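You operate a simulated robot arm through the tools that you are given. There is no shell and no other tool. Be economical: measure what you need, move in short steps, check, and stop when the job is done.

You run a simulated robot arm. Do the job below in one go: nothing can be reset, and whatever is moved stays where it is left.

## Task
Fetch the three-cup dosing bottle and stand it on the boiler drip tray.

The check looks at the end state, three seconds after you hand in, the way a careful person would. Anything else that was tipped, shoved, dropped, spilled or broken makes it a failure.

## Robot
A 6-joint arm with a two-finger parallel gripper on a trunk, on a base that drives. Base frame: it is fixed to the floor where the robot stands at the start and does not move with it; the origin is under the middle of the robot, x ahead of it, y to its left, z up. Readings come in mm, rad, newtons and seconds.
Its first joint turns from -2.007 to 2.007 rad. Places, roughly: boiler drip tray [-2250, 3500, 250]. Payload 4.2 kg.
The tool frame sits at the grasp point between the pads (the TCP): z along the fingers, y along the line on which they close. The tips reach 23 mm beyond it. Largest opening 94 mm; finger width 38, thickness 10; the body of the gripper, 54 by 96 mm, starts 39 mm behind the TCP.
Orientation is that of the tool frame in the base frame, as a unit quaternion [w, x, y, z]. With the fingers straight down and closing along the base's y, the tool's x points along the base's -x, its y along +y and its z along -z.

## Interface
- The arm moves only by the tool apply_moves. Its arguments are lists of equal length, an entry for each row: "linear": the shift along the tool's x, y, z in units of 40 mm (1.0 is 40 mm), a list of three; "dr": the turn, a rotation vector about the tool's x, y, z in units of 8 degrees (1.0 is 8 degrees), a list of three; "gripper": the opening, from 0 (shut) to 1 (fully open). In form: {"linear": [[tx, ty, tz], ...], "dr": [[ax, ay, az], ...], "gripper": [gripper, ...]}. A call has 1 to 12 rows; each row shifts and turns the commanded pose from where the row before left it, along the tool's axes as they then stand. A call with a number of a shift or a turn outside -1 to 1 is refused whole. Each row takes 0.2 s and may step no farther than 50 mm and 0.15 rad from the row before; otherwise, or with a gripper value out of range, the whole call is refused. A pose out of reach is approached as far as the arm can. The call stops where the force on the tool passes 40 N (or 10 N more than at its start, if that is more) or the arm is blocked; 0.2 s more then pass. The fingers move at their own pace (about 108 mm/s each) and stop on an object; they squeeze with about 40 N. The grip force told is the motor's: it shows also when the fingers shut on nothing. Time passes only in rows, and 0.2 s behind the last, so rows that do not move let the fingers close. The reply holds the time, the measured pose of the TCP, the force on the tool along the base axes, the opening and the grip force, in the units named above and with some noise, and new pictures: "pictures" is both (left out), scene, wrist or none.
- Cameras (640 x 400 px; columns grow to the right, rows downward): "scene" is now at [243.2, 154.5, 1326.9]; the picture's right is [-0.40, -0.92, 0.00], its down [-0.49, 0.21, -0.84] and it looks along [0.77, -0.34, -0.54] (base axes); focal length 268 px, centre (320, 200). "wrist" rides on the gripper at [86, 16, -75] in the tool frame; the picture's right is [-0.18, 0.98, 0.00], its down [-0.58, -0.11, -0.81] and it looks along [-0.79, -0.15, 0.59] (tool axes); focal length 243 px, centre (320, 200). There is no depth. A picture from a camera that has moved, and an enlarged one, comes with that camera's place and axes in the base frame and with its lens. The place of the scene camera against the robot may be out by one fixed shift of up to 18 mm in any direction.
- lift_body(by): slides the trunk up (or, below 0, down) by that many mm; the arm and the scene camera ride with it, the base frame stays. It gives what a move gives, with no picture.
- roll_base(legs): drives the robot by 1 to 6 legs, each [ahead, turn to the left] in mm and rad, along the robot's own axes; the way and the turn of a leg run together, so that a leg with both is an arc; at most 1500 mm and 3.142 rad a leg. The arm and the cameras ride along, it lands a little off, and it stops where it bumps. It gives what a move gives, and a new picture of the scene camera.
- pan_tilt(pan, tilt): turns the head with the scene camera to pan (to the left, within 1.396 rad either way) and tilt (down, from -0.506 to 1.204), counted from straight ahead of the robot. It gives what a move gives, and a new picture of the scene camera.
- close_up(camera, box): a new picture of the part [left, top, right, bottom] of that camera's present view, enlarged. No time passes.
- close_job(): hands the job in; it is judged then, once.

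Go step by step. Nothing tells you exact positions but the pictures and the camera data: compare them with the known pose of the tool, close in by small moves and look again before you grip or let go. The budget is 120 turns and 170 pictures, counting those below and the enlarged ones. Unless the task says otherwise, let go and move clear before handing in.

The tools are called after "Call:" by a JSON object that holds its "method" and its "body". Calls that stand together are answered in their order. apply_moves: Moves the arm, as the interface text tells. Its arguments: {"type":"object","properties":{"linear":{"type":"array","items":{"type":"array","items":{"type":"number"}}},"dr":{"type":"array","items":{"type":"array","items":{"type":"number"}}},"gripper":{"type":"array","items":{"type":"number"}},"pictures":{"type":"string","enum":["both","scene","wrist","none"]}},"required":["linear","dr","gripper"]} The other tools are called the same way: lift_body (by) slides the trunk up or down; roll_base (legs) drives the base; pan_tilt (pan, tilt) turns the head that bears the scene camera; close_up (camera, box) takes an enlarged picture of a part of a camera's view; close_job () hands the job in.

At the start:

```text
t: 0.0
tcp_pos: [581.7, 160.3, 1183.9]
tcp_rot: [0.0, 0.0, 1.0, 0.001]
wrist_force: [0.1, -0.7, -0.3]
width: 93.7
grip_force: 0.0
trunk travel left (down, up): [-675.0, 315.0]
robot x, y, heading: [-3.1, -1.0, 0.004]
head pan, tilt: [-0.41, 0.565]
```

scene: 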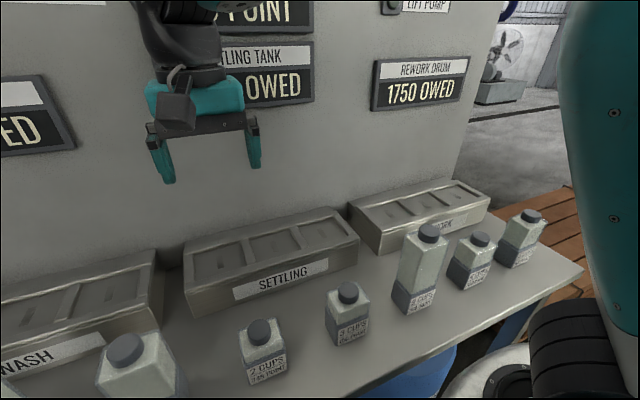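
wrist: 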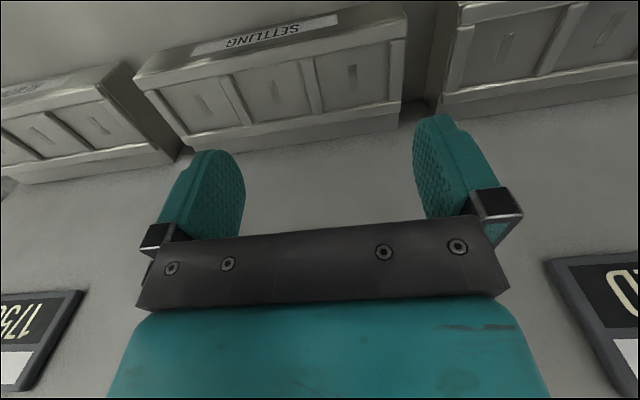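

I see a row of labelled bottles on the bench. I'll zoom in to read the labels first.

Call:
{"method": "close_up", "body": {"camera": "scene", "box": [220, 270, 400, 390]}}

Call:
{"method": "close_up", "body": {"camera": "scene", "box": [380, 200, 560, 320]}}

Call:
{"method": "pan_tilt", "body": {"pan": 0.2, "tilt": 0.75}}

```text
3.33 times, centred on (310, 330) of scene
camera zoom: at [243.2, 154.5, 1326.9], right [-0.4, -0.92, 0.0], down [-0.49, 0.21, -0.84], along [0.77, -0.34, -0.54], focal length 892 px, centre (353, -233)
```

zoom: 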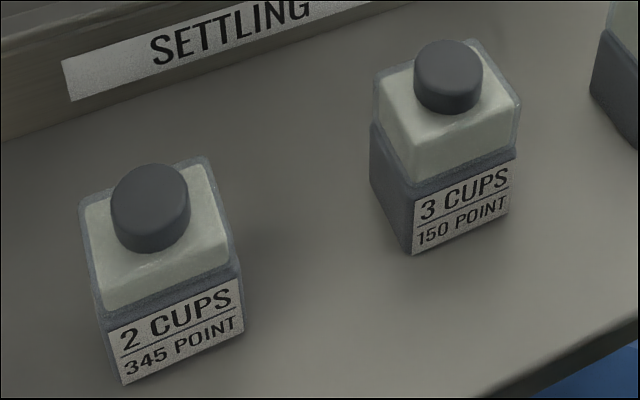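

```text
3.33 times, centred on (470, 260) of scene
camera zoom: at [243.2, 154.5, 1326.9], right [-0.4, -0.92, 0.0], down [-0.49, 0.21, -0.84], along [0.77, -0.34, -0.54], focal length 892 px, centre (-180, 0)
```

zoom: 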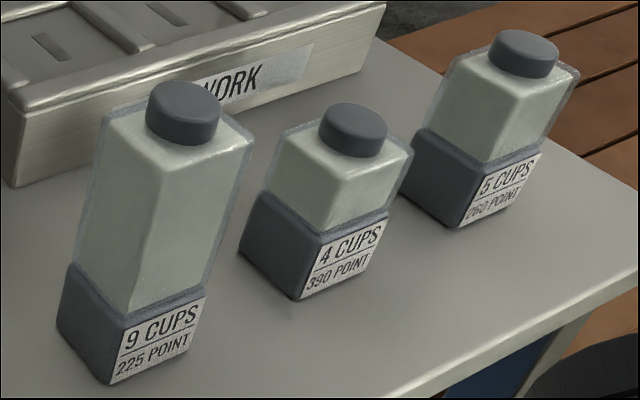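

```text
t: 1.0
tcp_pos: [580.8, 159.3, 1183.7]
tcp_rot: [0.0, 0.0, 1.0, 0.0]
wrist_force: [0.9, 0.5, 0.2]
width: 94.1
grip_force: 0.0
trunk travel left (down, up): [-675.0, 315.0]
robot x, y, heading: [0.4, 0.9, -0.001]
head pan, tilt: [0.201, 0.75]
camera scene: at [242.5, 206.6, 1311.0], right [0.2, -0.98, 0.0], down [-0.67, -0.14, -0.73], along [0.72, 0.15, -0.68], focal length 268 px, centre (320, 200)
```

scene: 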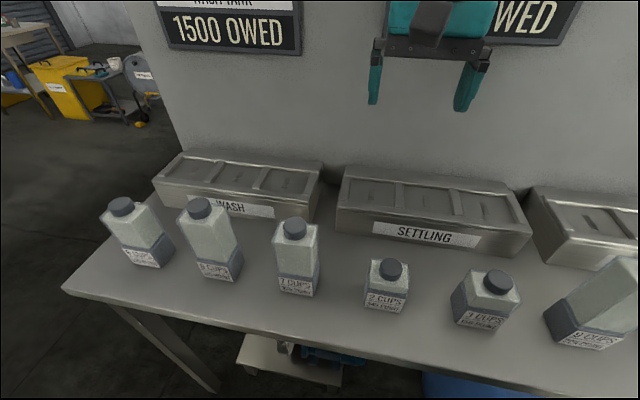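

The labels need a careful read from this side too, in case there are duplicates.

Call:
{"method": "close_up", "body": {"camera": "scene", "box": [90, 190, 330, 310]}}

Call:
{"method": "close_up", "body": {"camera": "scene", "box": [350, 245, 530, 345]}}

Call:
{"method": "pan_tilt", "body": {"pan": 1.39, "tilt": 0.3}}

```text
2.67 times, centred on (210, 250) of scene
camera zoom: at [242.5, 206.6, 1311.0], right [0.2, -0.98, 0.0], down [-0.67, -0.14, -0.73], along [0.72, 0.15, -0.68], focal length 714 px, centre (613, 67)
```

zoom: 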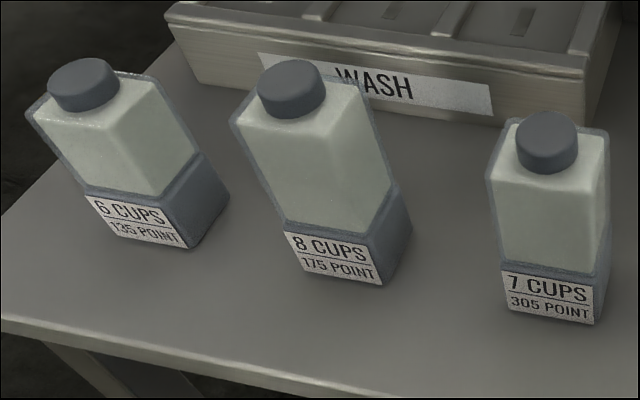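

```text
3.56 times, centred on (440, 295) of scene
camera zoom: at [242.5, 206.6, 1311.0], right [0.2, -0.98, 0.0], down [-0.67, -0.14, -0.73], along [0.72, 0.15, -0.68], focal length 952 px, centre (-107, -138)
```

zoom: 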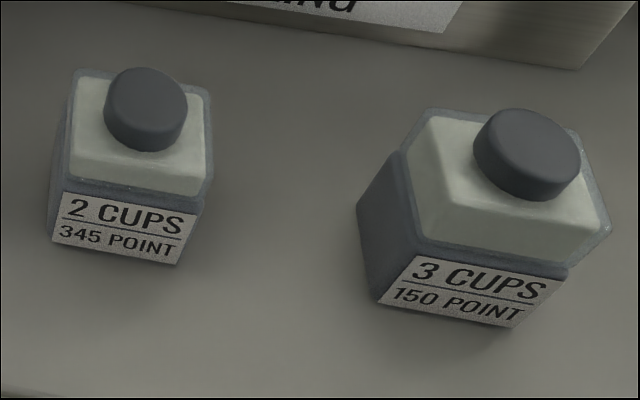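

```text
t: 2.4
tcp_pos: [581.1, 159.9, 1184.0]
tcp_rot: [0.001, 0.001, 1.0, 0.001]
wrist_force: [0.0, 0.0, -0.4]
width: 93.9
grip_force: 0.1
trunk travel left (down, up): [-675.0, 315.0]
robot x, y, heading: [-2.8, -1.0, -0.002]
head pan, tilt: [1.389, 0.3]
camera scene: at [178.2, 282.0, 1351.3], right [0.98, -0.18, 0.0], down [-0.05, -0.29, -0.96], along [0.17, 0.94, -0.3], focal length 268 px, centre (320, 200)
```

scene: 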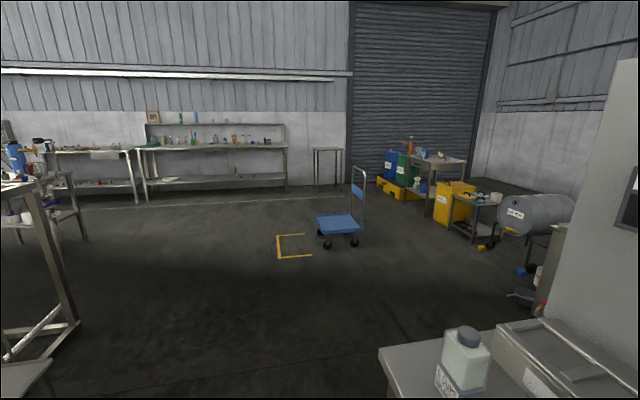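

There is only one bottle labelled "3 CUPS", third from the right. The baseline between views is too small, so I'll raise the trunk to triangulate its height.

Call:
{"method": "lift_body", "body": {"by": 250}}

Call:
{"method": "pan_tilt", "body": {"pan": -0.41, "tilt": 0.8}}

```text
t: 5.0
tcp_pos: [581.0, 159.7, 1433.7]
tcp_rot: [-0.001, 0.0, 1.0, -0.001]
wrist_force: [0.6, 0.2, 0.5]
width: 94.1
grip_force: 0.1
trunk travel left (down, up): [-925.0, 65.0]
robot x, y, heading: [1.7, -0.8, 0.003]
head pan, tilt: [1.389, 0.3]
```

```text
t: 6.8
tcp_pos: [582.0, 160.1, 1432.5]
tcp_rot: [0.001, 0.0, 1.0, 0.0]
wrist_force: [0.8, 0.2, 0.1]
width: 94.2
grip_force: 0.1
trunk travel left (down, up): [-925.0, 65.0]
robot x, y, heading: [5.2, -1.9, -0.003]
head pan, tilt: [-0.41, 0.799]
camera scene: at [235.3, 158.0, 1557.0], right [-0.4, -0.92, 0.0], down [-0.66, 0.29, -0.7], along [0.64, -0.28, -0.72], focal length 268 px, centre (320, 200)
```

scene: 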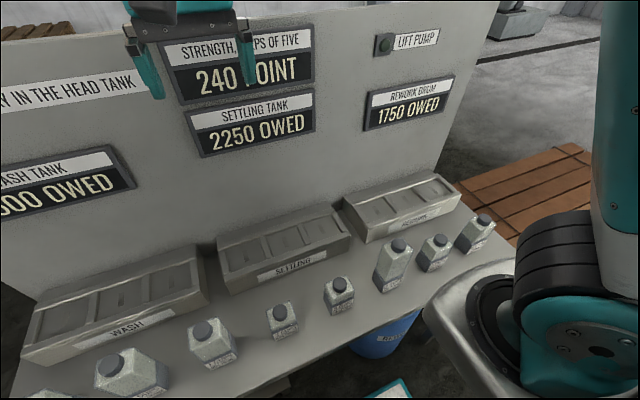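

The 3-cup bottle's cap top works out at about (495, -7, 955). Before choosing a grasp I'll look at the destination and take a close-up of the bottle's orientation.

Call:
{"method": "close_up", "body": {"camera": "scene", "box": [290, 260, 386, 320]}}

Call:
{"method": "pan_tilt", "body": {"pan": 1.39, "tilt": 0.35}}

Call:
{"method": "close_up", "body": {"camera": "scene", "box": [0, 130, 160, 290]}}

```text
6.67 times, centred on (338, 290) of scene
camera zoom: at [235.3, 158.0, 1557.0], right [-0.4, -0.92, 0.0], down [-0.66, 0.29, -0.7], along [0.64, -0.28, -0.72], focal length 1785 px, centre (200, -400)
```

zoom: 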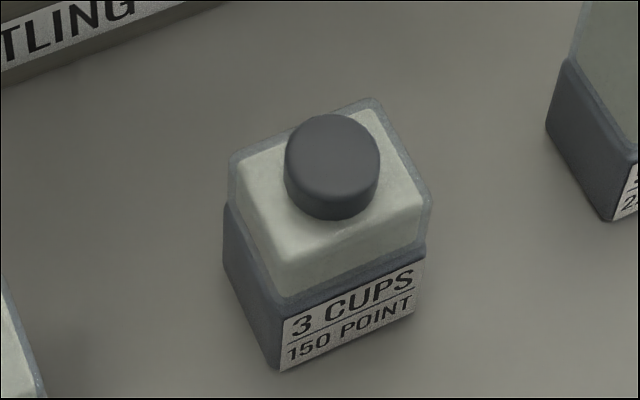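

```text
t: 8.6
tcp_pos: [582.3, 159.1, 1433.5]
tcp_rot: [0.0, 0.0, 1.0, 0.0]
wrist_force: [0.3, -0.2, 0.2]
width: 94.2
grip_force: 0.0
trunk travel left (down, up): [-925.0, 65.0]
robot x, y, heading: [-0.4, -1.8, -0.002]
head pan, tilt: [1.389, 0.351]
camera scene: at [178.1, 281.7, 1596.6], right [0.98, -0.18, 0.0], down [-0.06, -0.34, -0.94], along [0.17, 0.92, -0.34], focal length 268 px, centre (320, 200)
```

scene: 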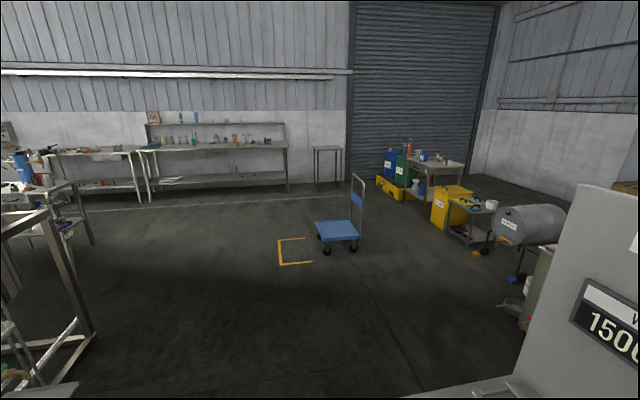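

```text
2.50 times, centred on (80, 210) of scene
camera zoom: at [178.1, 281.7, 1596.6], right [0.98, -0.18, 0.0], down [-0.06, -0.34, -0.94], along [0.17, 0.92, -0.34], focal length 669 px, centre (920, 175)
```

zoom: 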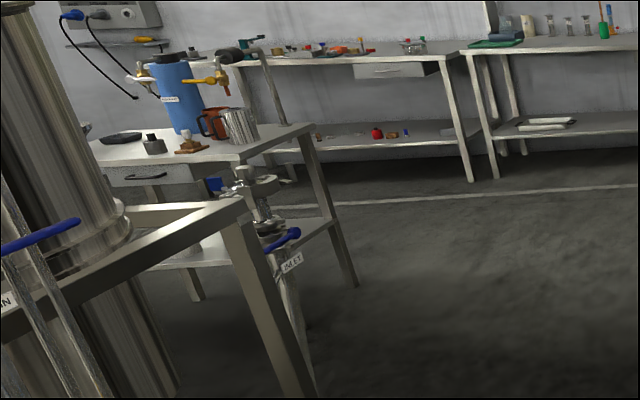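

The destination is partly hidden, so I'll retract the arm and turn in place to survey it before grasping.

Call:
{"method": "apply_moves", "body": {"linear": [[1, 0, 0], [1, 0, 0], [1, 0, 0], [1, 0, 0], [1, 0, 0], [1, 0, 0]], "dr": [[0, 0, 0], [0, 0, 0], [0, 0, 0], [0, 0, 0], [0, 0, 0], [0, 0, 0]], "gripper": [1, 1, 1, 1, 1, 1], "pictures": "none"}}

Call:
{"method": "roll_base", "body": {"legs": [[0, 1.3]]}}

Call:
{"method": "pan_tilt", "body": {"pan": 0.7, "tilt": 0.35}}

```text
t: 10.0
tcp_pos: [341.4, 161.0, 1437.4]
tcp_rot: [0.0, 0.001, 1.0, 0.0]
wrist_force: [0.6, 0.8, -0.2]
width: 94.1
grip_force: 0.0
trunk travel left (down, up): [-925.0, 65.0]
robot x, y, heading: [1.3, 1.9, -0.004]
head pan, tilt: [1.389, 0.351]
```

```text
t: 13.6
tcp_pos: [-65.4, 371.1, 1437.8]
tcp_rot: [0.0, -0.608, 0.794, 0.0]
wrist_force: [-0.7, 0.2, 0.4]
width: 93.8
grip_force: 0.1
trunk travel left (down, up): [-925.0, 65.0]
robot x, y, heading: [-0.6, 1.9, 1.309]
head pan, tilt: [1.389, 0.351]
camera scene: at [-223.5, 232.8, 1596.6], right [0.43, 0.9, 0.0], down [0.31, -0.15, -0.94], along [-0.85, 0.4, -0.34], focal length 268 px, centre (320, 200)
```

scene: 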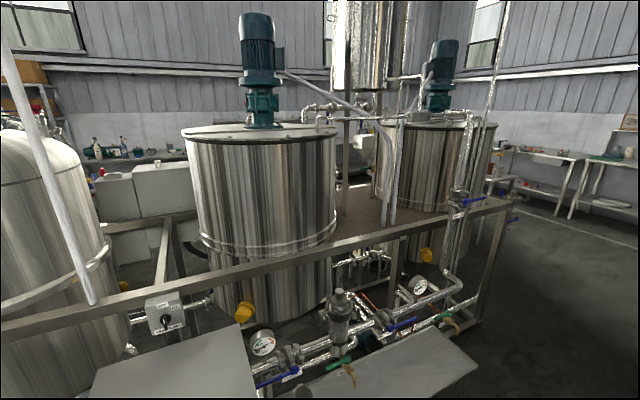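

```text
t: 14.7
tcp_pos: [-65.5, 371.2, 1437.4]
tcp_rot: [0.0, -0.608, 0.794, 0.001]
wrist_force: [0.4, 0.1, -0.1]
width: 93.9
grip_force: 0.1
trunk travel left (down, up): [-925.0, 65.0]
robot x, y, heading: [-0.1, 0.8, 1.308]
head pan, tilt: [0.7, 0.351]
camera scene: at [-178.9, 277.1, 1596.6], right [0.91, 0.42, 0.0], down [0.15, -0.31, -0.94], along [-0.4, 0.85, -0.34], focal length 268 px, centre (320, 200)
```

scene: 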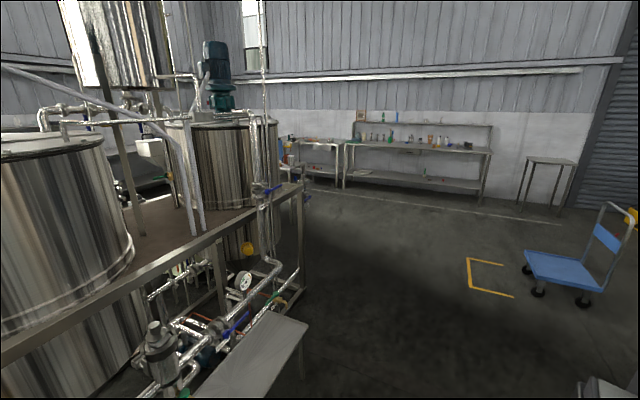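

The tray lies behind the vessel rig near the blue unit on the far table. The aisle ahead is clear, so I'll drive past the end of the rig and look left.

Call:
{"method": "roll_base", "body": {"legs": [[0, 0.333], [1400, 0], [1400, 0]]}}

Call:
{"method": "pan_tilt", "body": {"pan": 1.1, "tilt": 0.4}}

```text
t: 29.1
tcp_pos: [-455.4, 3081.4, 1437.2]
tcp_rot: [0.0, 0.748, -0.663, 0.0]
wrist_force: [-1.4, 0.0, -0.2]
width: 94.2
grip_force: 0.1
trunk travel left (down, up): [-925.0, 65.0]
robot x, y, heading: [-256.6, 2759.4, 1.692]
head pan, tilt: [0.7, 0.351]
camera scene: at [-525.9, 2946.8, 1596.6], right [0.68, 0.73, 0.0], down [0.25, -0.23, -0.94], along [-0.69, 0.64, -0.34], focal length 268 px, centre (320, 200)
```

scene: 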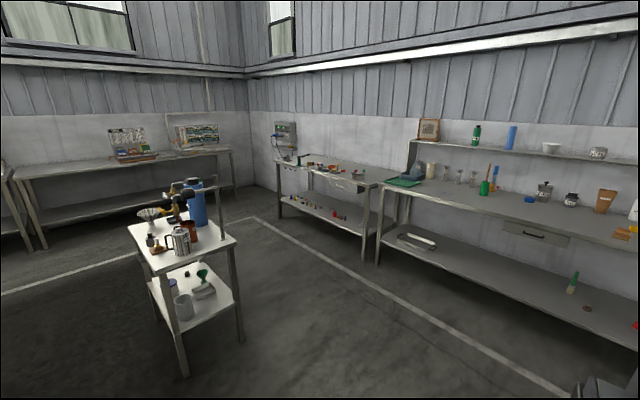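

```text
t: 30.0
tcp_pos: [-454.6, 3081.5, 1438.5]
tcp_rot: [0.0, 0.749, -0.663, -0.001]
wrist_force: [0.2, 0.1, 0.7]
width: 94.3
grip_force: 0.1
trunk travel left (down, up): [-925.0, 65.0]
robot x, y, heading: [-252.8, 2762.2, 1.695]
head pan, tilt: [1.1, 0.4]
camera scene: at [-544.8, 2915.2, 1592.1], right [0.34, 0.94, 0.0], down [0.37, -0.13, -0.92], along [-0.87, 0.32, -0.39], focal length 268 px, centre (320, 200)
```

scene: 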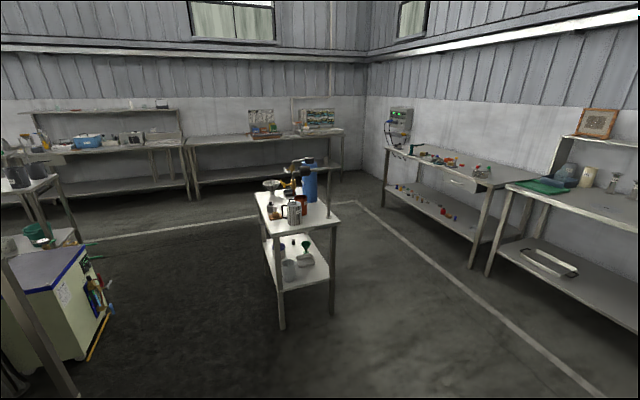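

Call:
{"method": "close_up", "body": {"camera": "scene", "box": [230, 145, 370, 235]}}

Call:
{"method": "close_up", "body": {"camera": "scene", "box": [230, 220, 370, 310]}}

```text
4.44 times, centred on (300, 190) of scene
camera zoom: at [-544.8, 2915.2, 1592.1], right [0.34, 0.94, 0.0], down [0.37, -0.13, -0.92], along [-0.87, 0.32, -0.39], focal length 1190 px, centre (409, 244)
```

zoom: 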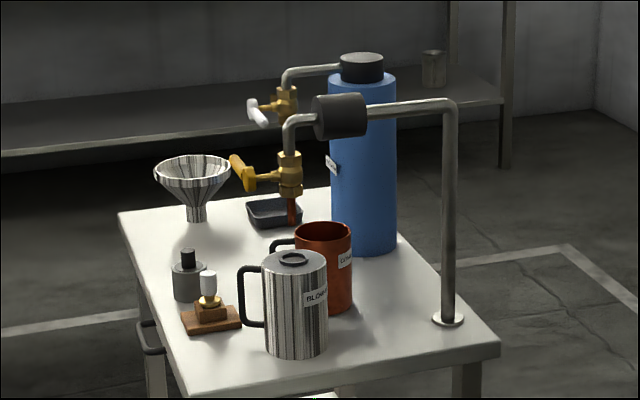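

```text
4.44 times, centred on (300, 265) of scene
camera zoom: at [-544.8, 2915.2, 1592.1], right [0.34, 0.94, 0.0], down [0.37, -0.13, -0.92], along [-0.87, 0.32, -0.39], focal length 1190 px, centre (409, -89)
```

zoom: 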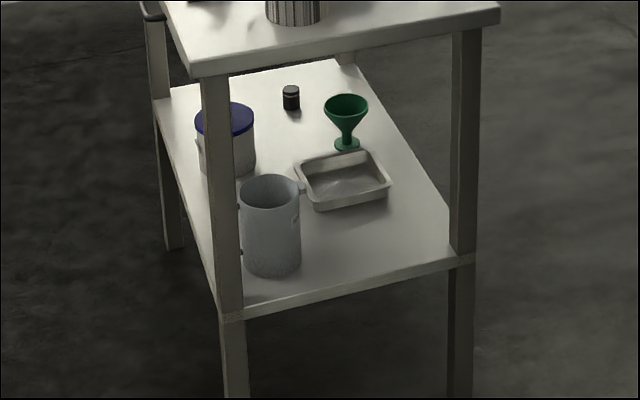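

The drip tray is the metal tray on the lower shelf of that cart, at about (-2320, 3440), roughly 130 mm in from the cart's +y side and under the upper top. I'll grasp with a forward-tilted tool so it can reach under, and drive back to the bench now.

Call:
{"method": "roll_base", "body": {"legs": [[0, -0.06], [-1350, 0], [-1350, 0]]}}

```text
t: 43.5
tcp_pos: [-243.4, 413.0, 1437.5]
tcp_rot: [0.0, 0.74, -0.672, -0.001]
wrist_force: [-0.2, 0.3, -0.4]
width: 94.2
grip_force: 0.0
trunk travel left (down, up): [-925.0, 65.0]
robot x, y, heading: [-51.1, 89.5, 1.669]
head pan, tilt: [1.1, 0.4]
camera scene: at [-337.8, 251.3, 1592.0], right [0.37, 0.93, 0.0], down [0.36, -0.14, -0.92], along [-0.86, 0.34, -0.39], focal length 268 px, centre (320, 200)
```

scene: 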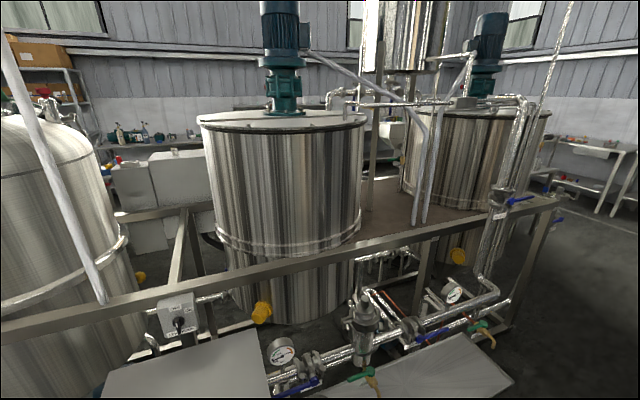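

Call:
{"method": "roll_base", "body": {"legs": [[-120, 0], [0, -1.669]]}}

Call:
{"method": "pan_tilt", "body": {"pan": -0.1, "tilt": 0.85}}

```text
t: 48.7
tcp_pos: [297.1, 137.6, 1437.3]
tcp_rot: [0.0, -0.01, 1.0, 0.0]
wrist_force: [-1.4, 1.2, -0.1]
width: 94.0
grip_force: 0.0
trunk travel left (down, up): [-925.0, 65.0]
robot x, y, heading: [-39.9, -29.9, 0.019]
head pan, tilt: [1.1, 0.4]
camera scene: at [157.2, 248.8, 1592.0], right [0.9, -0.44, 0.0], down [-0.17, -0.35, -0.92], along [0.4, 0.83, -0.39], focal length 268 px, centre (320, 200)
```

scene: 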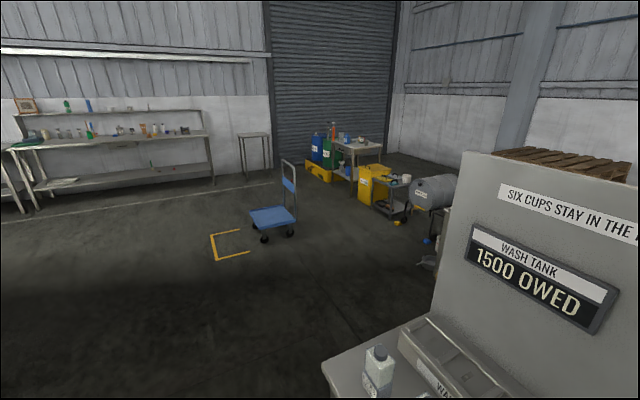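

```text
t: 50.1
tcp_pos: [297.1, 137.9, 1437.8]
tcp_rot: [0.0, -0.009, 1.0, 0.0]
wrist_force: [0.2, 0.3, 0.3]
width: 93.9
grip_force: 0.1
trunk travel left (down, up): [-925.0, 65.0]
robot x, y, heading: [-37.5, -25.2, 0.023]
head pan, tilt: [-0.099, 0.85]
camera scene: at [194.5, 159.2, 1552.9], right [-0.08, -1.0, 0.0], down [-0.75, 0.06, -0.66], along [0.66, -0.05, -0.75], focal length 268 px, centre (320, 200)
```

scene: 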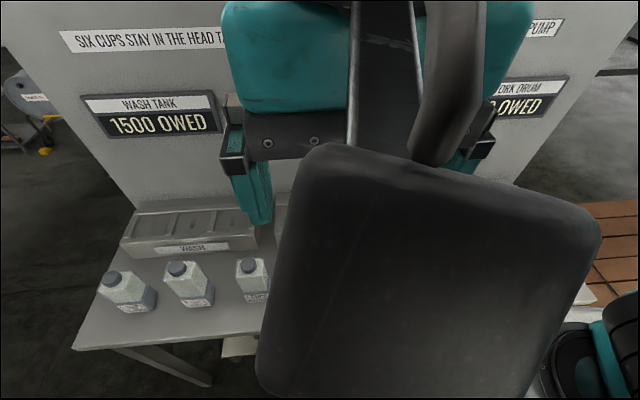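

The arm blocks the view, so I'll shift it sideways and forward to line up with the bottle, then lower the trunk part way and look.

Call:
{"method": "apply_moves", "body": {"linear": [[-0.5, -0.875, 0], [-0.5, -0.875, 0], [-0.5, -0.875, 0], [-0.5, -0.875, 0]], "dr": [[0, 0, 0], [0, 0, 0], [0, 0, 0], [0, 0, 0]], "gripper": [1, 1, 1, 1], "pictures": "none"}}

Call:
{"method": "lift_body", "body": {"by": -280}}

Call:
{"method": "apply_moves", "body": {"linear": [[0, 0, 0]], "dr": [[0, 0, 0]], "gripper": [1], "pictures": "both"}}

```text
t: 51.1
tcp_pos: [385.6, 4.4, 1433.6]
tcp_rot: [-0.001, -0.008, 1.0, -0.002]
wrist_force: [-0.2, -0.2, 0.3]
width: 94.1
grip_force: 0.0
out of reach, approached as far as the arm can: row 4
trunk travel left (down, up): [-925.0, 65.0]
robot x, y, heading: [-41.7, -26.1, 0.021]
head pan, tilt: [-0.099, 0.85]
```

```text
t: 53.9
tcp_pos: [385.2, 4.2, 1152.4]
tcp_rot: [-0.001, -0.008, 1.0, -0.001]
wrist_force: [0.3, -0.3, 0.1]
width: 93.8
grip_force: 0.0
trunk travel left (down, up): [-645.0, 345.0]
robot x, y, heading: [-43.1, -27.8, 0.019]
head pan, tilt: [-0.099, 0.85]
```

```text
t: 54.3
tcp_pos: [385.9, 3.9, 1154.2]
tcp_rot: [0.0, -0.008, 1.0, -0.001]
wrist_force: [-0.3, 0.0, -0.1]
width: 94.1
grip_force: 0.1
trunk travel left (down, up): [-645.0, 345.0]
robot x, y, heading: [-40.9, -26.5, 0.019]
head pan, tilt: [-0.099, 0.85]
camera scene: at [194.5, 159.1, 1272.9], right [-0.08, -1.0, 0.0], down [-0.75, 0.06, -0.66], along [0.66, -0.05, -0.75], focal length 268 px, centre (320, 200)
camera wrist: at [297.6, 17.8, 1228.7], right [0.17, 0.99, 0.0], down [0.58, -0.1, 0.81], along [0.79, -0.14, -0.59], focal length 243 px, centre (320, 200)
```

scene: 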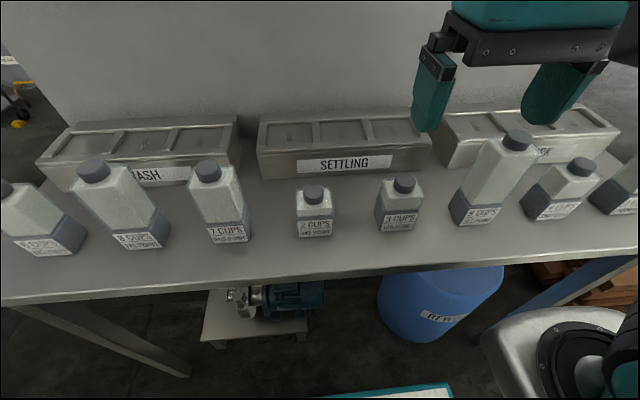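
wrist: 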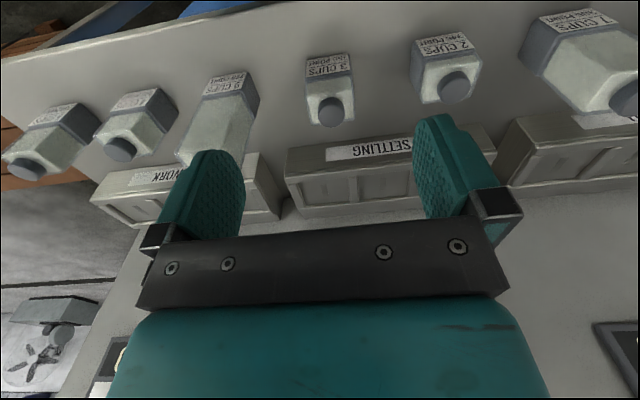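

The bottle sits straight ahead, aligned with the base axes. I'll tilt the tool about 36° forward while still high up.

Call:
{"method": "apply_moves", "body": {"linear": [[0, 0, 0], [0, 0, 0], [0, 0, 0], [0, 0, 0], [0, 0, 0]], "dr": [[0, -0.9, 0], [0, -0.9, 0], [0, -0.9, 0], [0, -0.9, 0], [0, -0.9, 0]], "gripper": [1, 1, 1, 1, 1], "pictures": "both"}}

Call:
{"method": "close_up", "body": {"camera": "scene", "box": [360, 150, 456, 240]}}

```text
t: 55.5
tcp_pos: [422.3, 40.7, 1140.7]
tcp_rot: [0.309, -0.008, 0.951, 0.001]
wrist_force: [0.9, 0.5, 0.2]
width: 94.1
grip_force: 0.1
out of reach, approached as far as the arm can: row 1, 2, 3, 4, 5
trunk travel left (down, up): [-645.0, 345.0]
robot x, y, heading: [-40.7, -28.1, 0.015]
head pan, tilt: [-0.099, 0.85]
camera scene: at [194.5, 159.1, 1272.9], right [-0.08, -1.0, 0.0], down [-0.75, 0.06, -0.66], along [0.66, -0.05, -0.75], focal length 268 px, centre (320, 200)
camera wrist: at [307.0, 53.6, 1151.3], right [0.13, 0.99, 0.11], down [0.0, -0.11, 0.99], along [0.99, -0.13, -0.01], focal length 243 px, centre (320, 200)
```

scene: 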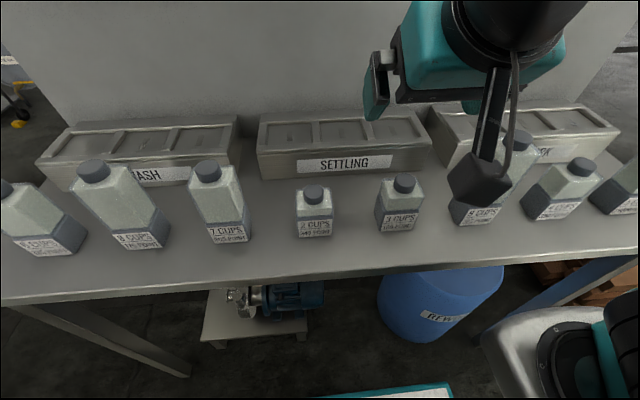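
wrist: 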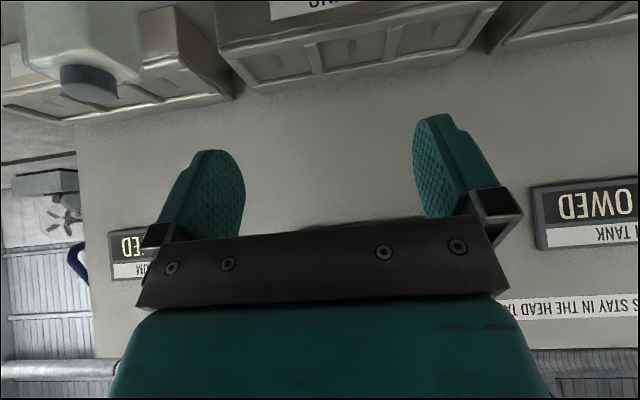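

```text
4.44 times, centred on (408, 195) of scene
camera zoom: at [194.5, 159.1, 1272.9], right [-0.08, -1.0, 0.0], down [-0.75, 0.06, -0.66], along [0.66, -0.05, -0.75], focal length 1190 px, centre (-71, 222)
```

zoom: 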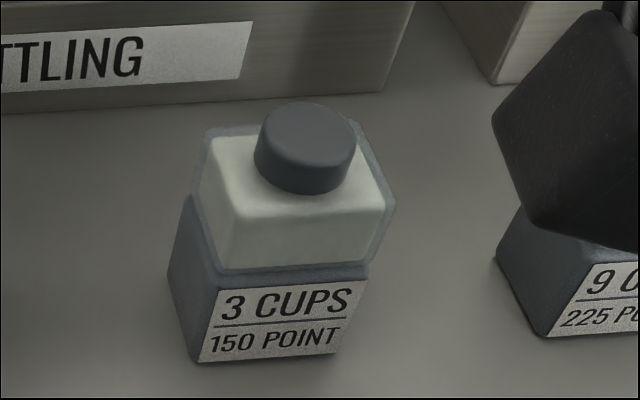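

The tilt is done; the TCP got pushed out slightly by the arm's inner reach limit. I'll lower the trunk and re-centre on the bottle in small steps.

Call:
{"method": "lift_body", "body": {"by": -110}}

Call:
{"method": "apply_moves", "body": {"linear": [[0, -0.25, 0]], "dr": [[0, 0, 0]], "gripper": [1], "pictures": "both"}}

```text
t: 56.9
tcp_pos: [422.1, 40.5, 1032.5]
tcp_rot: [0.308, -0.008, 0.951, 0.0]
wrist_force: [-0.4, 0.6, -0.4]
width: 94.0
grip_force: 0.1
trunk travel left (down, up): [-535.0, 455.0]
robot x, y, heading: [-36.8, -30.9, 0.017]
head pan, tilt: [-0.099, 0.85]
```

```text
t: 57.3
tcp_pos: [427.2, 36.4, 1029.8]
tcp_rot: [0.307, -0.008, 0.952, 0.002]
wrist_force: [0.4, -0.6, 0.5]
width: 93.7
grip_force: 0.1
out of reach, approached as far as the arm can: row 1
trunk travel left (down, up): [-535.0, 455.0]
robot x, y, heading: [-41.0, -25.0, 0.02]
head pan, tilt: [-0.099, 0.85]
camera scene: at [194.4, 159.1, 1163.0], right [-0.08, -1.0, 0.0], down [-0.75, 0.06, -0.66], along [0.66, -0.05, -0.75], focal length 268 px, centre (320, 200)
camera wrist: at [311.3, 49.8, 1039.5], right [0.13, 0.99, 0.1], down [0.0, -0.11, 0.99], along [0.99, -0.13, -0.01], focal length 243 px, centre (320, 200)
```

scene: 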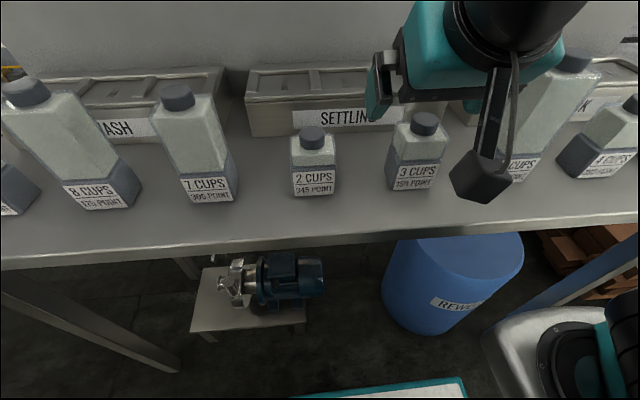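
wrist: 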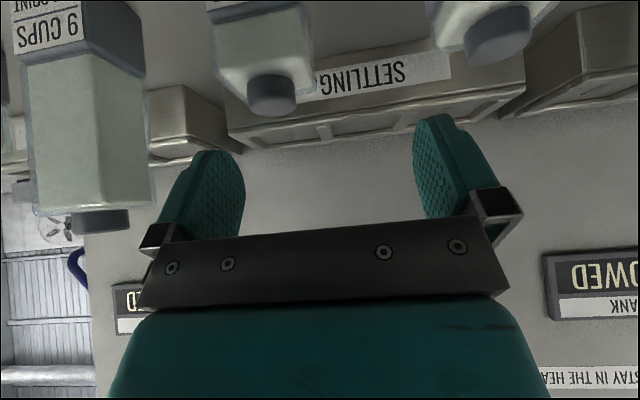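

Call:
{"method": "apply_moves", "body": {"linear": [[-0.607, 0, 0.441], [-0.607, 0, 0.441]], "dr": [[0, 0, 0], [0, 0, 0]], "gripper": [1, 1], "pictures": "both"}}

```text
t: 57.9
tcp_pos: [487.9, 37.1, 1028.9]
tcp_rot: [0.309, -0.008, 0.951, 0.001]
wrist_force: [0.1, -0.3, -0.3]
width: 94.0
grip_force: 0.0
trunk travel left (down, up): [-535.0, 455.0]
robot x, y, heading: [-42.1, -26.3, 0.022]
head pan, tilt: [-0.099, 0.85]
camera scene: at [194.3, 159.0, 1163.0], right [-0.08, -1.0, 0.0], down [-0.75, 0.06, -0.66], along [0.66, -0.05, -0.75], focal length 268 px, centre (320, 200)
camera wrist: at [372.2, 51.7, 1038.2], right [0.13, 0.99, 0.11], down [0.0, -0.11, 0.99], along [0.99, -0.13, -0.01], focal length 243 px, centre (320, 200)
```

scene: 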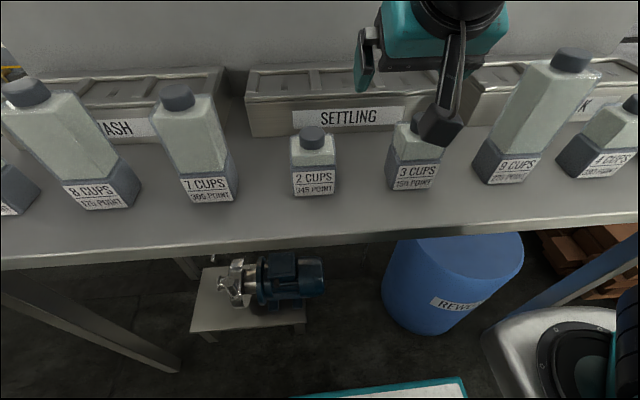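
wrist: 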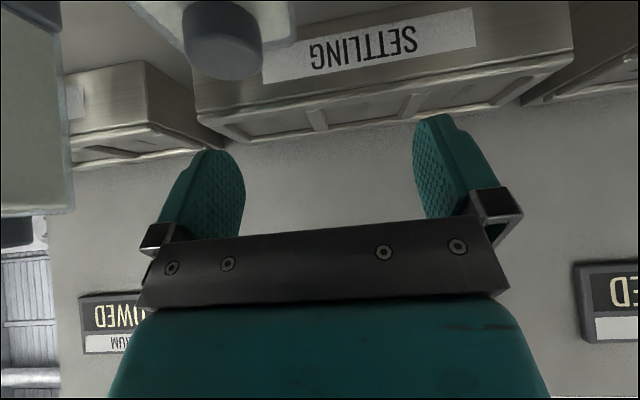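

Bottle axis is about (480, 4) with the cap top near z 970. I'll centre laterally, ease back a little, and descend partway before checking.

Call:
{"method": "apply_moves", "body": {"linear": [[0, -0.825, 0], [0.364, 0, -0.265], [0.441, 0, 0.607]], "dr": [[0, 0, 0], [0, 0, 0], [0, 0, 0]], "gripper": [1, 1, 1], "pictures": "both"}}

```text
t: 58.7
tcp_pos: [469.5, 4.0, 999.2]
tcp_rot: [0.308, -0.008, 0.951, 0.001]
wrist_force: [-1.3, -0.2, -0.2]
width: 94.1
grip_force: 0.0
trunk travel left (down, up): [-535.0, 455.0]
robot x, y, heading: [-42.6, -27.6, 0.018]
head pan, tilt: [-0.099, 0.85]
camera scene: at [194.4, 159.1, 1163.0], right [-0.08, -1.0, 0.0], down [-0.75, 0.06, -0.66], along [0.66, -0.05, -0.75], focal length 268 px, centre (320, 200)
camera wrist: at [353.7, 17.8, 1008.2], right [0.13, 0.99, 0.11], down [0.0, -0.11, 0.99], along [0.99, -0.13, -0.01], focal length 243 px, centre (320, 200)
```

scene: 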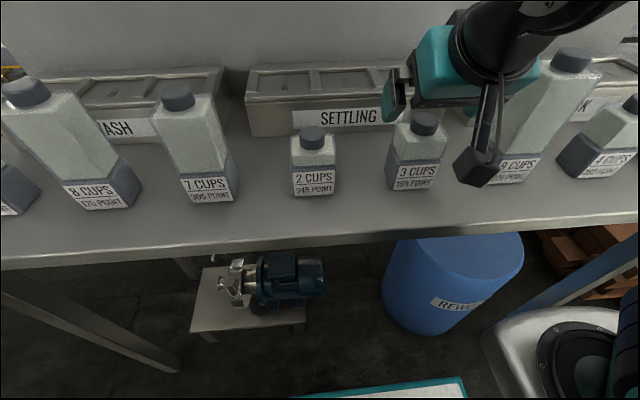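
wrist: 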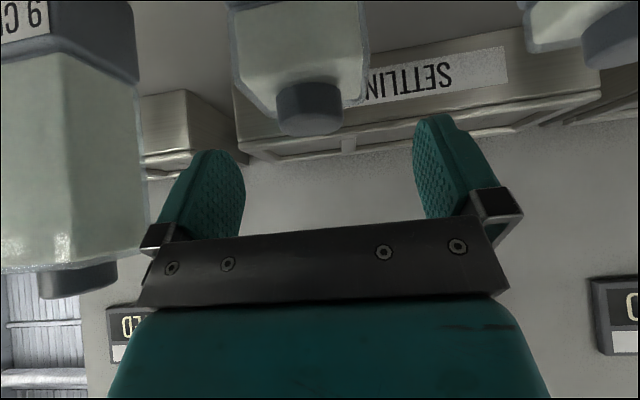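

Alignment looks good, with the bottle centred between the fingers and clear of its neighbour. Descending to grasp height now.

Call:
{"method": "apply_moves", "body": {"linear": [[0.35, -0.05, 0.48], [0.3, 0, 0.41]], "dr": [[0, 0, 0], [0, 0, 0]], "gripper": [1, 1], "pictures": "both"}}

```text
t: 59.3
tcp_pos: [470.3, 2.6, 954.8]
tcp_rot: [0.308, -0.007, 0.951, 0.0]
wrist_force: [0.3, 0.1, -0.1]
width: 94.1
grip_force: 0.0
trunk travel left (down, up): [-535.0, 455.0]
robot x, y, heading: [-38.3, -28.4, 0.021]
head pan, tilt: [-0.099, 0.85]
camera scene: at [194.4, 159.1, 1163.0], right [-0.08, -1.0, 0.0], down [-0.75, 0.06, -0.66], along [0.66, -0.05, -0.75], focal length 268 px, centre (320, 200)
camera wrist: at [354.3, 15.4, 965.3], right [0.13, 0.99, 0.11], down [0.0, -0.11, 0.99], along [0.99, -0.13, -0.01], focal length 243 px, centre (320, 200)
```

scene: 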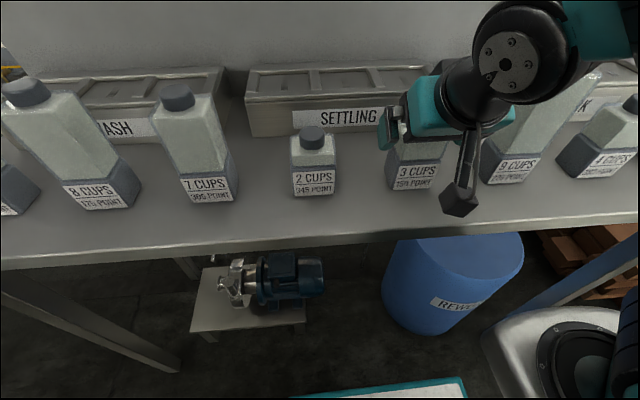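
wrist: 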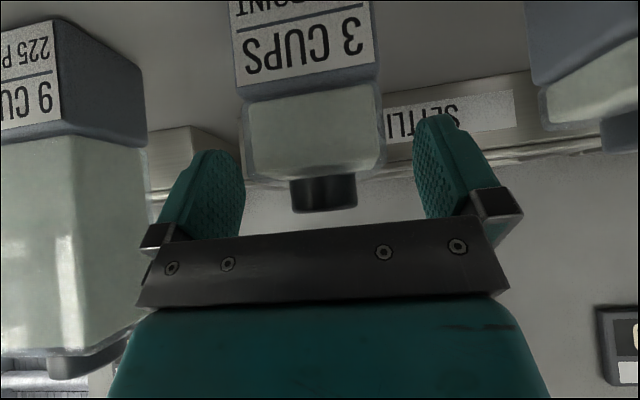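

Call:
{"method": "apply_moves", "body": {"linear": [[0.265, 0, 0.364], [0, 0, 0]], "dr": [[0, 0, 0], [0, 0, 0]], "gripper": [1, 1], "pictures": "wrist"}}

```text
t: 59.9
tcp_pos: [473.5, 2.8, 940.1]
tcp_rot: [0.307, -0.008, 0.952, 0.001]
wrist_force: [-0.2, 0.3, 0.4]
width: 93.9
grip_force: 0.1
out of reach, approached as far as the arm can: row 1
trunk travel left (down, up): [-535.0, 455.0]
robot x, y, heading: [-42.1, -28.2, 0.019]
head pan, tilt: [-0.099, 0.85]
camera wrist: at [357.6, 16.8, 950.9], right [0.13, 0.99, 0.1], down [0.0, -0.11, 0.99], along [0.99, -0.13, -0.02], focal length 243 px, centre (320, 200)
```

wrist: 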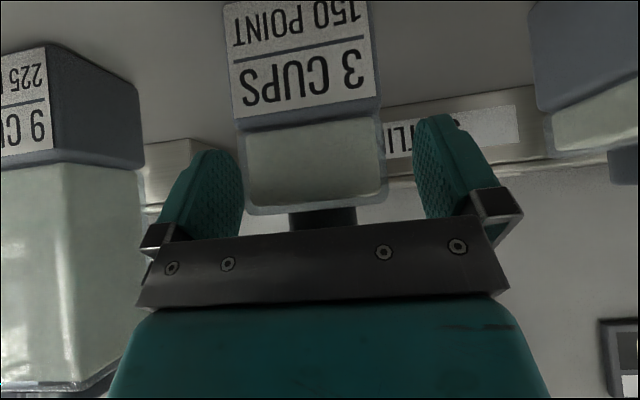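

Call:
{"method": "apply_moves", "body": {"linear": [[0, 0, 0], [0, 0, 0], [0, 0, 0], [0, 0, 0]], "dr": [[0, 0, 0], [0, 0, 0], [0, 0, 0], [0, 0, 0]], "gripper": [0, 0, 0, 0], "pictures": "wrist"}}

```text
t: 60.9
tcp_pos: [473.7, 2.8, 940.5]
tcp_rot: [0.306, -0.008, 0.952, 0.001]
wrist_force: [0.0, 0.4, 0.0]
width: 64.0
grip_force: 40.0
trunk travel left (down, up): [-535.0, 455.0]
robot x, y, heading: [-40.4, -30.6, 0.015]
head pan, tilt: [-0.099, 0.85]
camera wrist: at [357.7, 16.8, 951.0], right [0.13, 0.99, 0.1], down [0.0, -0.11, 0.99], along [0.99, -0.13, -0.02], focal length 243 px, centre (320, 200)
```

wrist: 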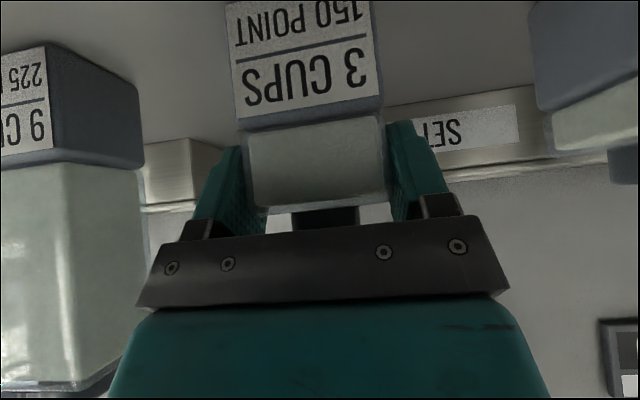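

Gripped at 64 mm with 40 N. I'll lift slowly using the trunk.

Call:
{"method": "lift_body", "body": {"by": 60}}

Call:
{"method": "apply_moves", "body": {"linear": [[0, 0, 0]], "dr": [[0, 0, 0]], "gripper": [0], "pictures": "both"}}

```text
t: 61.9
tcp_pos: [473.5, 3.4, 1000.3]
tcp_rot: [0.307, -0.008, 0.952, 0.001]
wrist_force: [0.1, 0.4, -1.7]
width: 63.7
grip_force: 40.1
trunk travel left (down, up): [-595.0, 395.0]
robot x, y, heading: [-41.0, -25.4, 0.023]
head pan, tilt: [-0.099, 0.85]
```

```text
t: 62.3
tcp_pos: [474.4, 3.2, 1001.3]
tcp_rot: [0.307, -0.007, 0.952, 0.001]
wrist_force: [0.2, 0.5, -2.0]
width: 63.7
grip_force: 40.1
trunk travel left (down, up): [-595.0, 395.0]
robot x, y, heading: [-44.6, -28.5, 0.014]
head pan, tilt: [-0.099, 0.85]
camera scene: at [194.5, 159.1, 1222.9], right [-0.08, -1.0, 0.0], down [-0.75, 0.06, -0.66], along [0.66, -0.05, -0.75], focal length 268 px, centre (320, 200)
camera wrist: at [357.7, 16.8, 1011.0], right [0.13, 0.99, 0.1], down [0.0, -0.11, 0.99], along [0.99, -0.13, -0.02], focal length 243 px, centre (320, 200)
```

scene: 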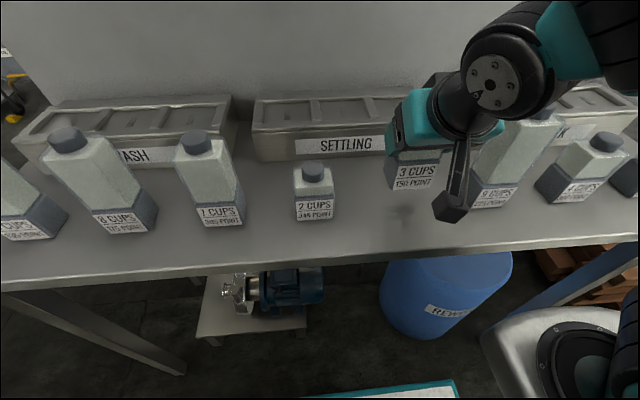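
wrist: 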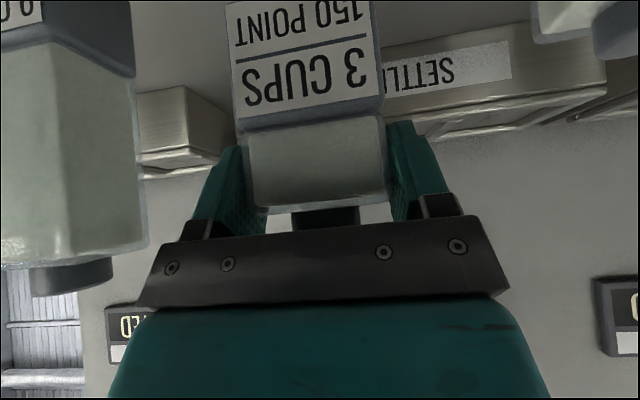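

The lift is clean (about 2 N). I'll raise further, back away from the bench, and turn toward the aisle.

Call:
{"method": "lift_body", "body": {"by": 130}}

Call:
{"method": "roll_base", "body": {"legs": [[-300, 0], [0, 1.5]]}}

Call:
{"method": "pan_tilt", "body": {"pan": 0, "tilt": 0.5}}

```text
t: 63.9
tcp_pos: [473.0, 3.4, 1131.6]
tcp_rot: [0.306, -0.007, 0.952, 0.001]
wrist_force: [0.8, 0.2, -2.7]
width: 63.6
grip_force: 39.9
trunk travel left (down, up): [-725.0, 265.0]
robot x, y, heading: [-45.3, -32.3, 0.016]
head pan, tilt: [-0.099, 0.85]
```

```text
t: 66.1
tcp_pos: [180.5, -5.2, 1131.2]
tcp_rot: [0.307, -0.004, 0.952, -0.001]
wrist_force: [0.2, -0.2, -2.1]
width: 63.6
grip_force: 39.8
trunk travel left (down, up): [-725.0, 265.0]
robot x, y, heading: [-333.2, -34.4, 0.012]
head pan, tilt: [-0.099, 0.85]
stopped in leg 1: the robot was blocked; the commanded pose is now the measured one
camera scene: at [-96.8, 152.1, 1352.9], right [-0.09, -1.0, 0.0], down [-0.75, 0.07, -0.66], along [0.66, -0.06, -0.75], focal length 268 px, centre (320, 200)
```

scene: 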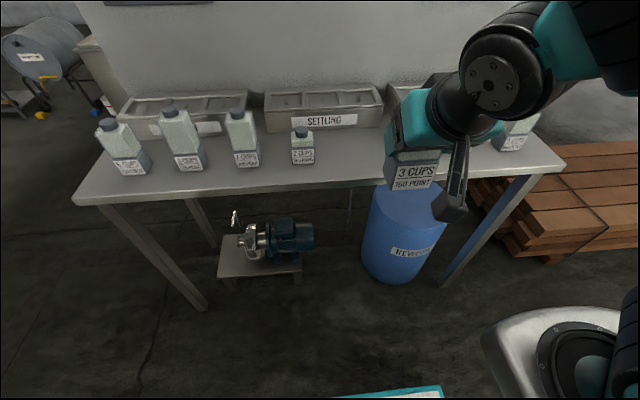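

```text
t: 67.0
tcp_pos: [180.2, -5.4, 1130.6]
tcp_rot: [0.307, -0.004, 0.952, -0.001]
wrist_force: [0.4, -0.1, -1.8]
width: 63.6
grip_force: 39.3
trunk travel left (down, up): [-725.0, 265.0]
robot x, y, heading: [-336.7, -31.9, 0.009]
head pan, tilt: [0.0, 0.499]
camera scene: at [-83.7, 160.1, 1382.8], right [0.01, -1.0, 0.0], down [-0.48, 0.0, -0.88], along [0.88, 0.01, -0.48], focal length 268 px, centre (320, 200)
```

scene: 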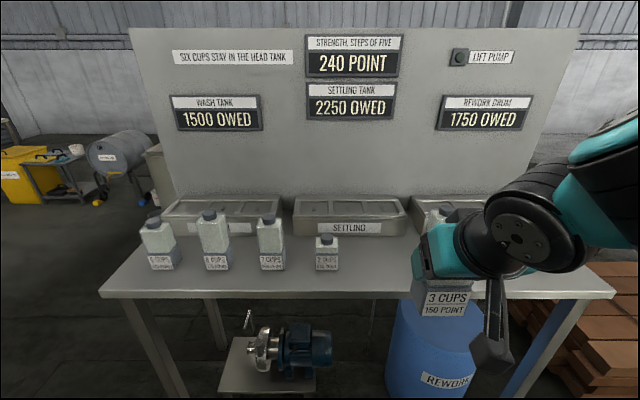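

The robot bumped something behind it after 290 mm. I'll move ahead to get clear, turn left, then look at what was back there.

Call:
{"method": "roll_base", "body": {"legs": [[200, 0], [0, 1.5]]}}

Call:
{"method": "pan_tilt", "body": {"pan": 1.39, "tilt": 0.75}}

```text
t: 72.3
tcp_pos: [-125.8, 485.6, 1131.2]
tcp_rot: [0.223, -0.656, 0.689, 0.21]
wrist_force: [-0.2, 0.1, -1.4]
width: 63.4
grip_force: 40.4
trunk travel left (down, up): [-725.0, 265.0]
robot x, y, heading: [-127.2, -30.6, 1.521]
head pan, tilt: [0.0, 0.499]
camera scene: at [-302.7, 217.7, 1382.9], right [1.0, -0.05, 0.0], down [-0.02, -0.48, -0.88], along [0.04, 0.88, -0.48], focal length 268 px, centre (320, 200)
```

scene: 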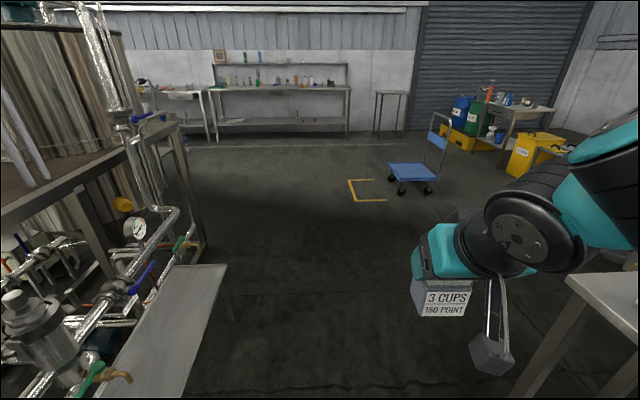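

```text
t: 73.8
tcp_pos: [-127.1, 484.2, 1130.8]
tcp_rot: [0.223, -0.657, 0.689, 0.21]
wrist_force: [0.5, -0.2, -0.9]
width: 63.7
grip_force: 40.4
trunk travel left (down, up): [-725.0, 265.0]
robot x, y, heading: [-130.0, -34.5, 1.519]
head pan, tilt: [1.389, 0.75]
camera scene: at [-387.9, 146.0, 1360.9], right [0.23, 0.97, 0.0], down [0.66, -0.16, -0.73], along [-0.71, 0.17, -0.68], focal length 268 px, centre (320, 200)
```

scene: 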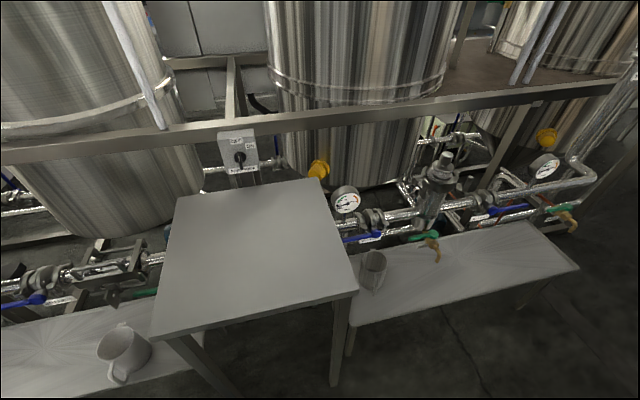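

I see it was a heavy little table behind me, still standing with nothing disturbed. Driving up the aisle.

Call:
{"method": "roll_base", "body": {"legs": [[1450, 0], [1450, 0]]}}

Call:
{"method": "pan_tilt", "body": {"pan": 0.8, "tilt": 0.45}}

```text
t: 88.1
tcp_pos: [119.6, 3449.1, 1131.2]
tcp_rot: [0.228, -0.639, 0.706, 0.204]
wrist_force: [-0.2, 0.1, -1.7]
width: 63.8
grip_force: 40.0
trunk travel left (down, up): [-725.0, 265.0]
robot x, y, heading: [89.4, 2934.3, 1.47]
head pan, tilt: [1.389, 0.75]
camera scene: at [-158.9, 3123.9, 1360.9], right [0.28, 0.96, 0.0], down [0.65, -0.19, -0.73], along [-0.7, 0.2, -0.68], focal length 268 px, centre (320, 200)
```

scene: 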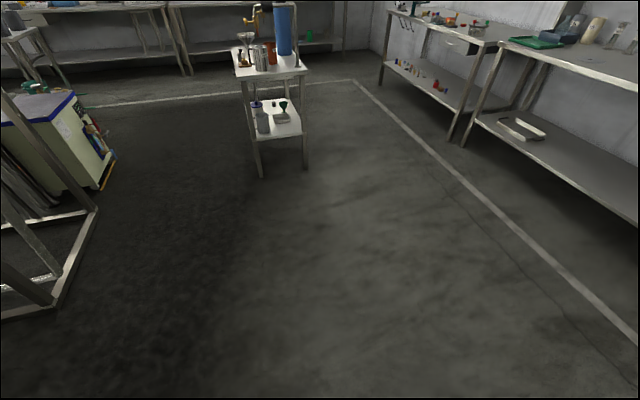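

```text
t: 89.1
tcp_pos: [118.8, 3450.1, 1131.1]
tcp_rot: [0.23, -0.638, 0.706, 0.204]
wrist_force: [0.2, 0.3, -1.2]
width: 63.6
grip_force: 40.3
trunk travel left (down, up): [-725.0, 265.0]
robot x, y, heading: [87.8, 2934.6, 1.474]
head pan, tilt: [0.799, 0.45]
camera scene: at [-138.4, 3171.1, 1387.3], right [0.77, 0.64, 0.0], down [0.28, -0.33, -0.9], along [-0.58, 0.69, -0.44], focal length 268 px, centre (320, 200)
```

scene: 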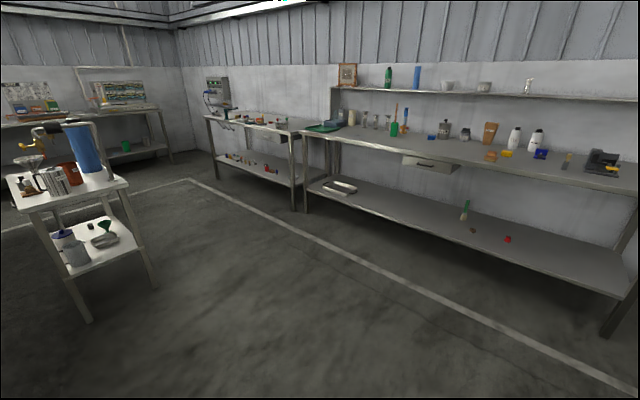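

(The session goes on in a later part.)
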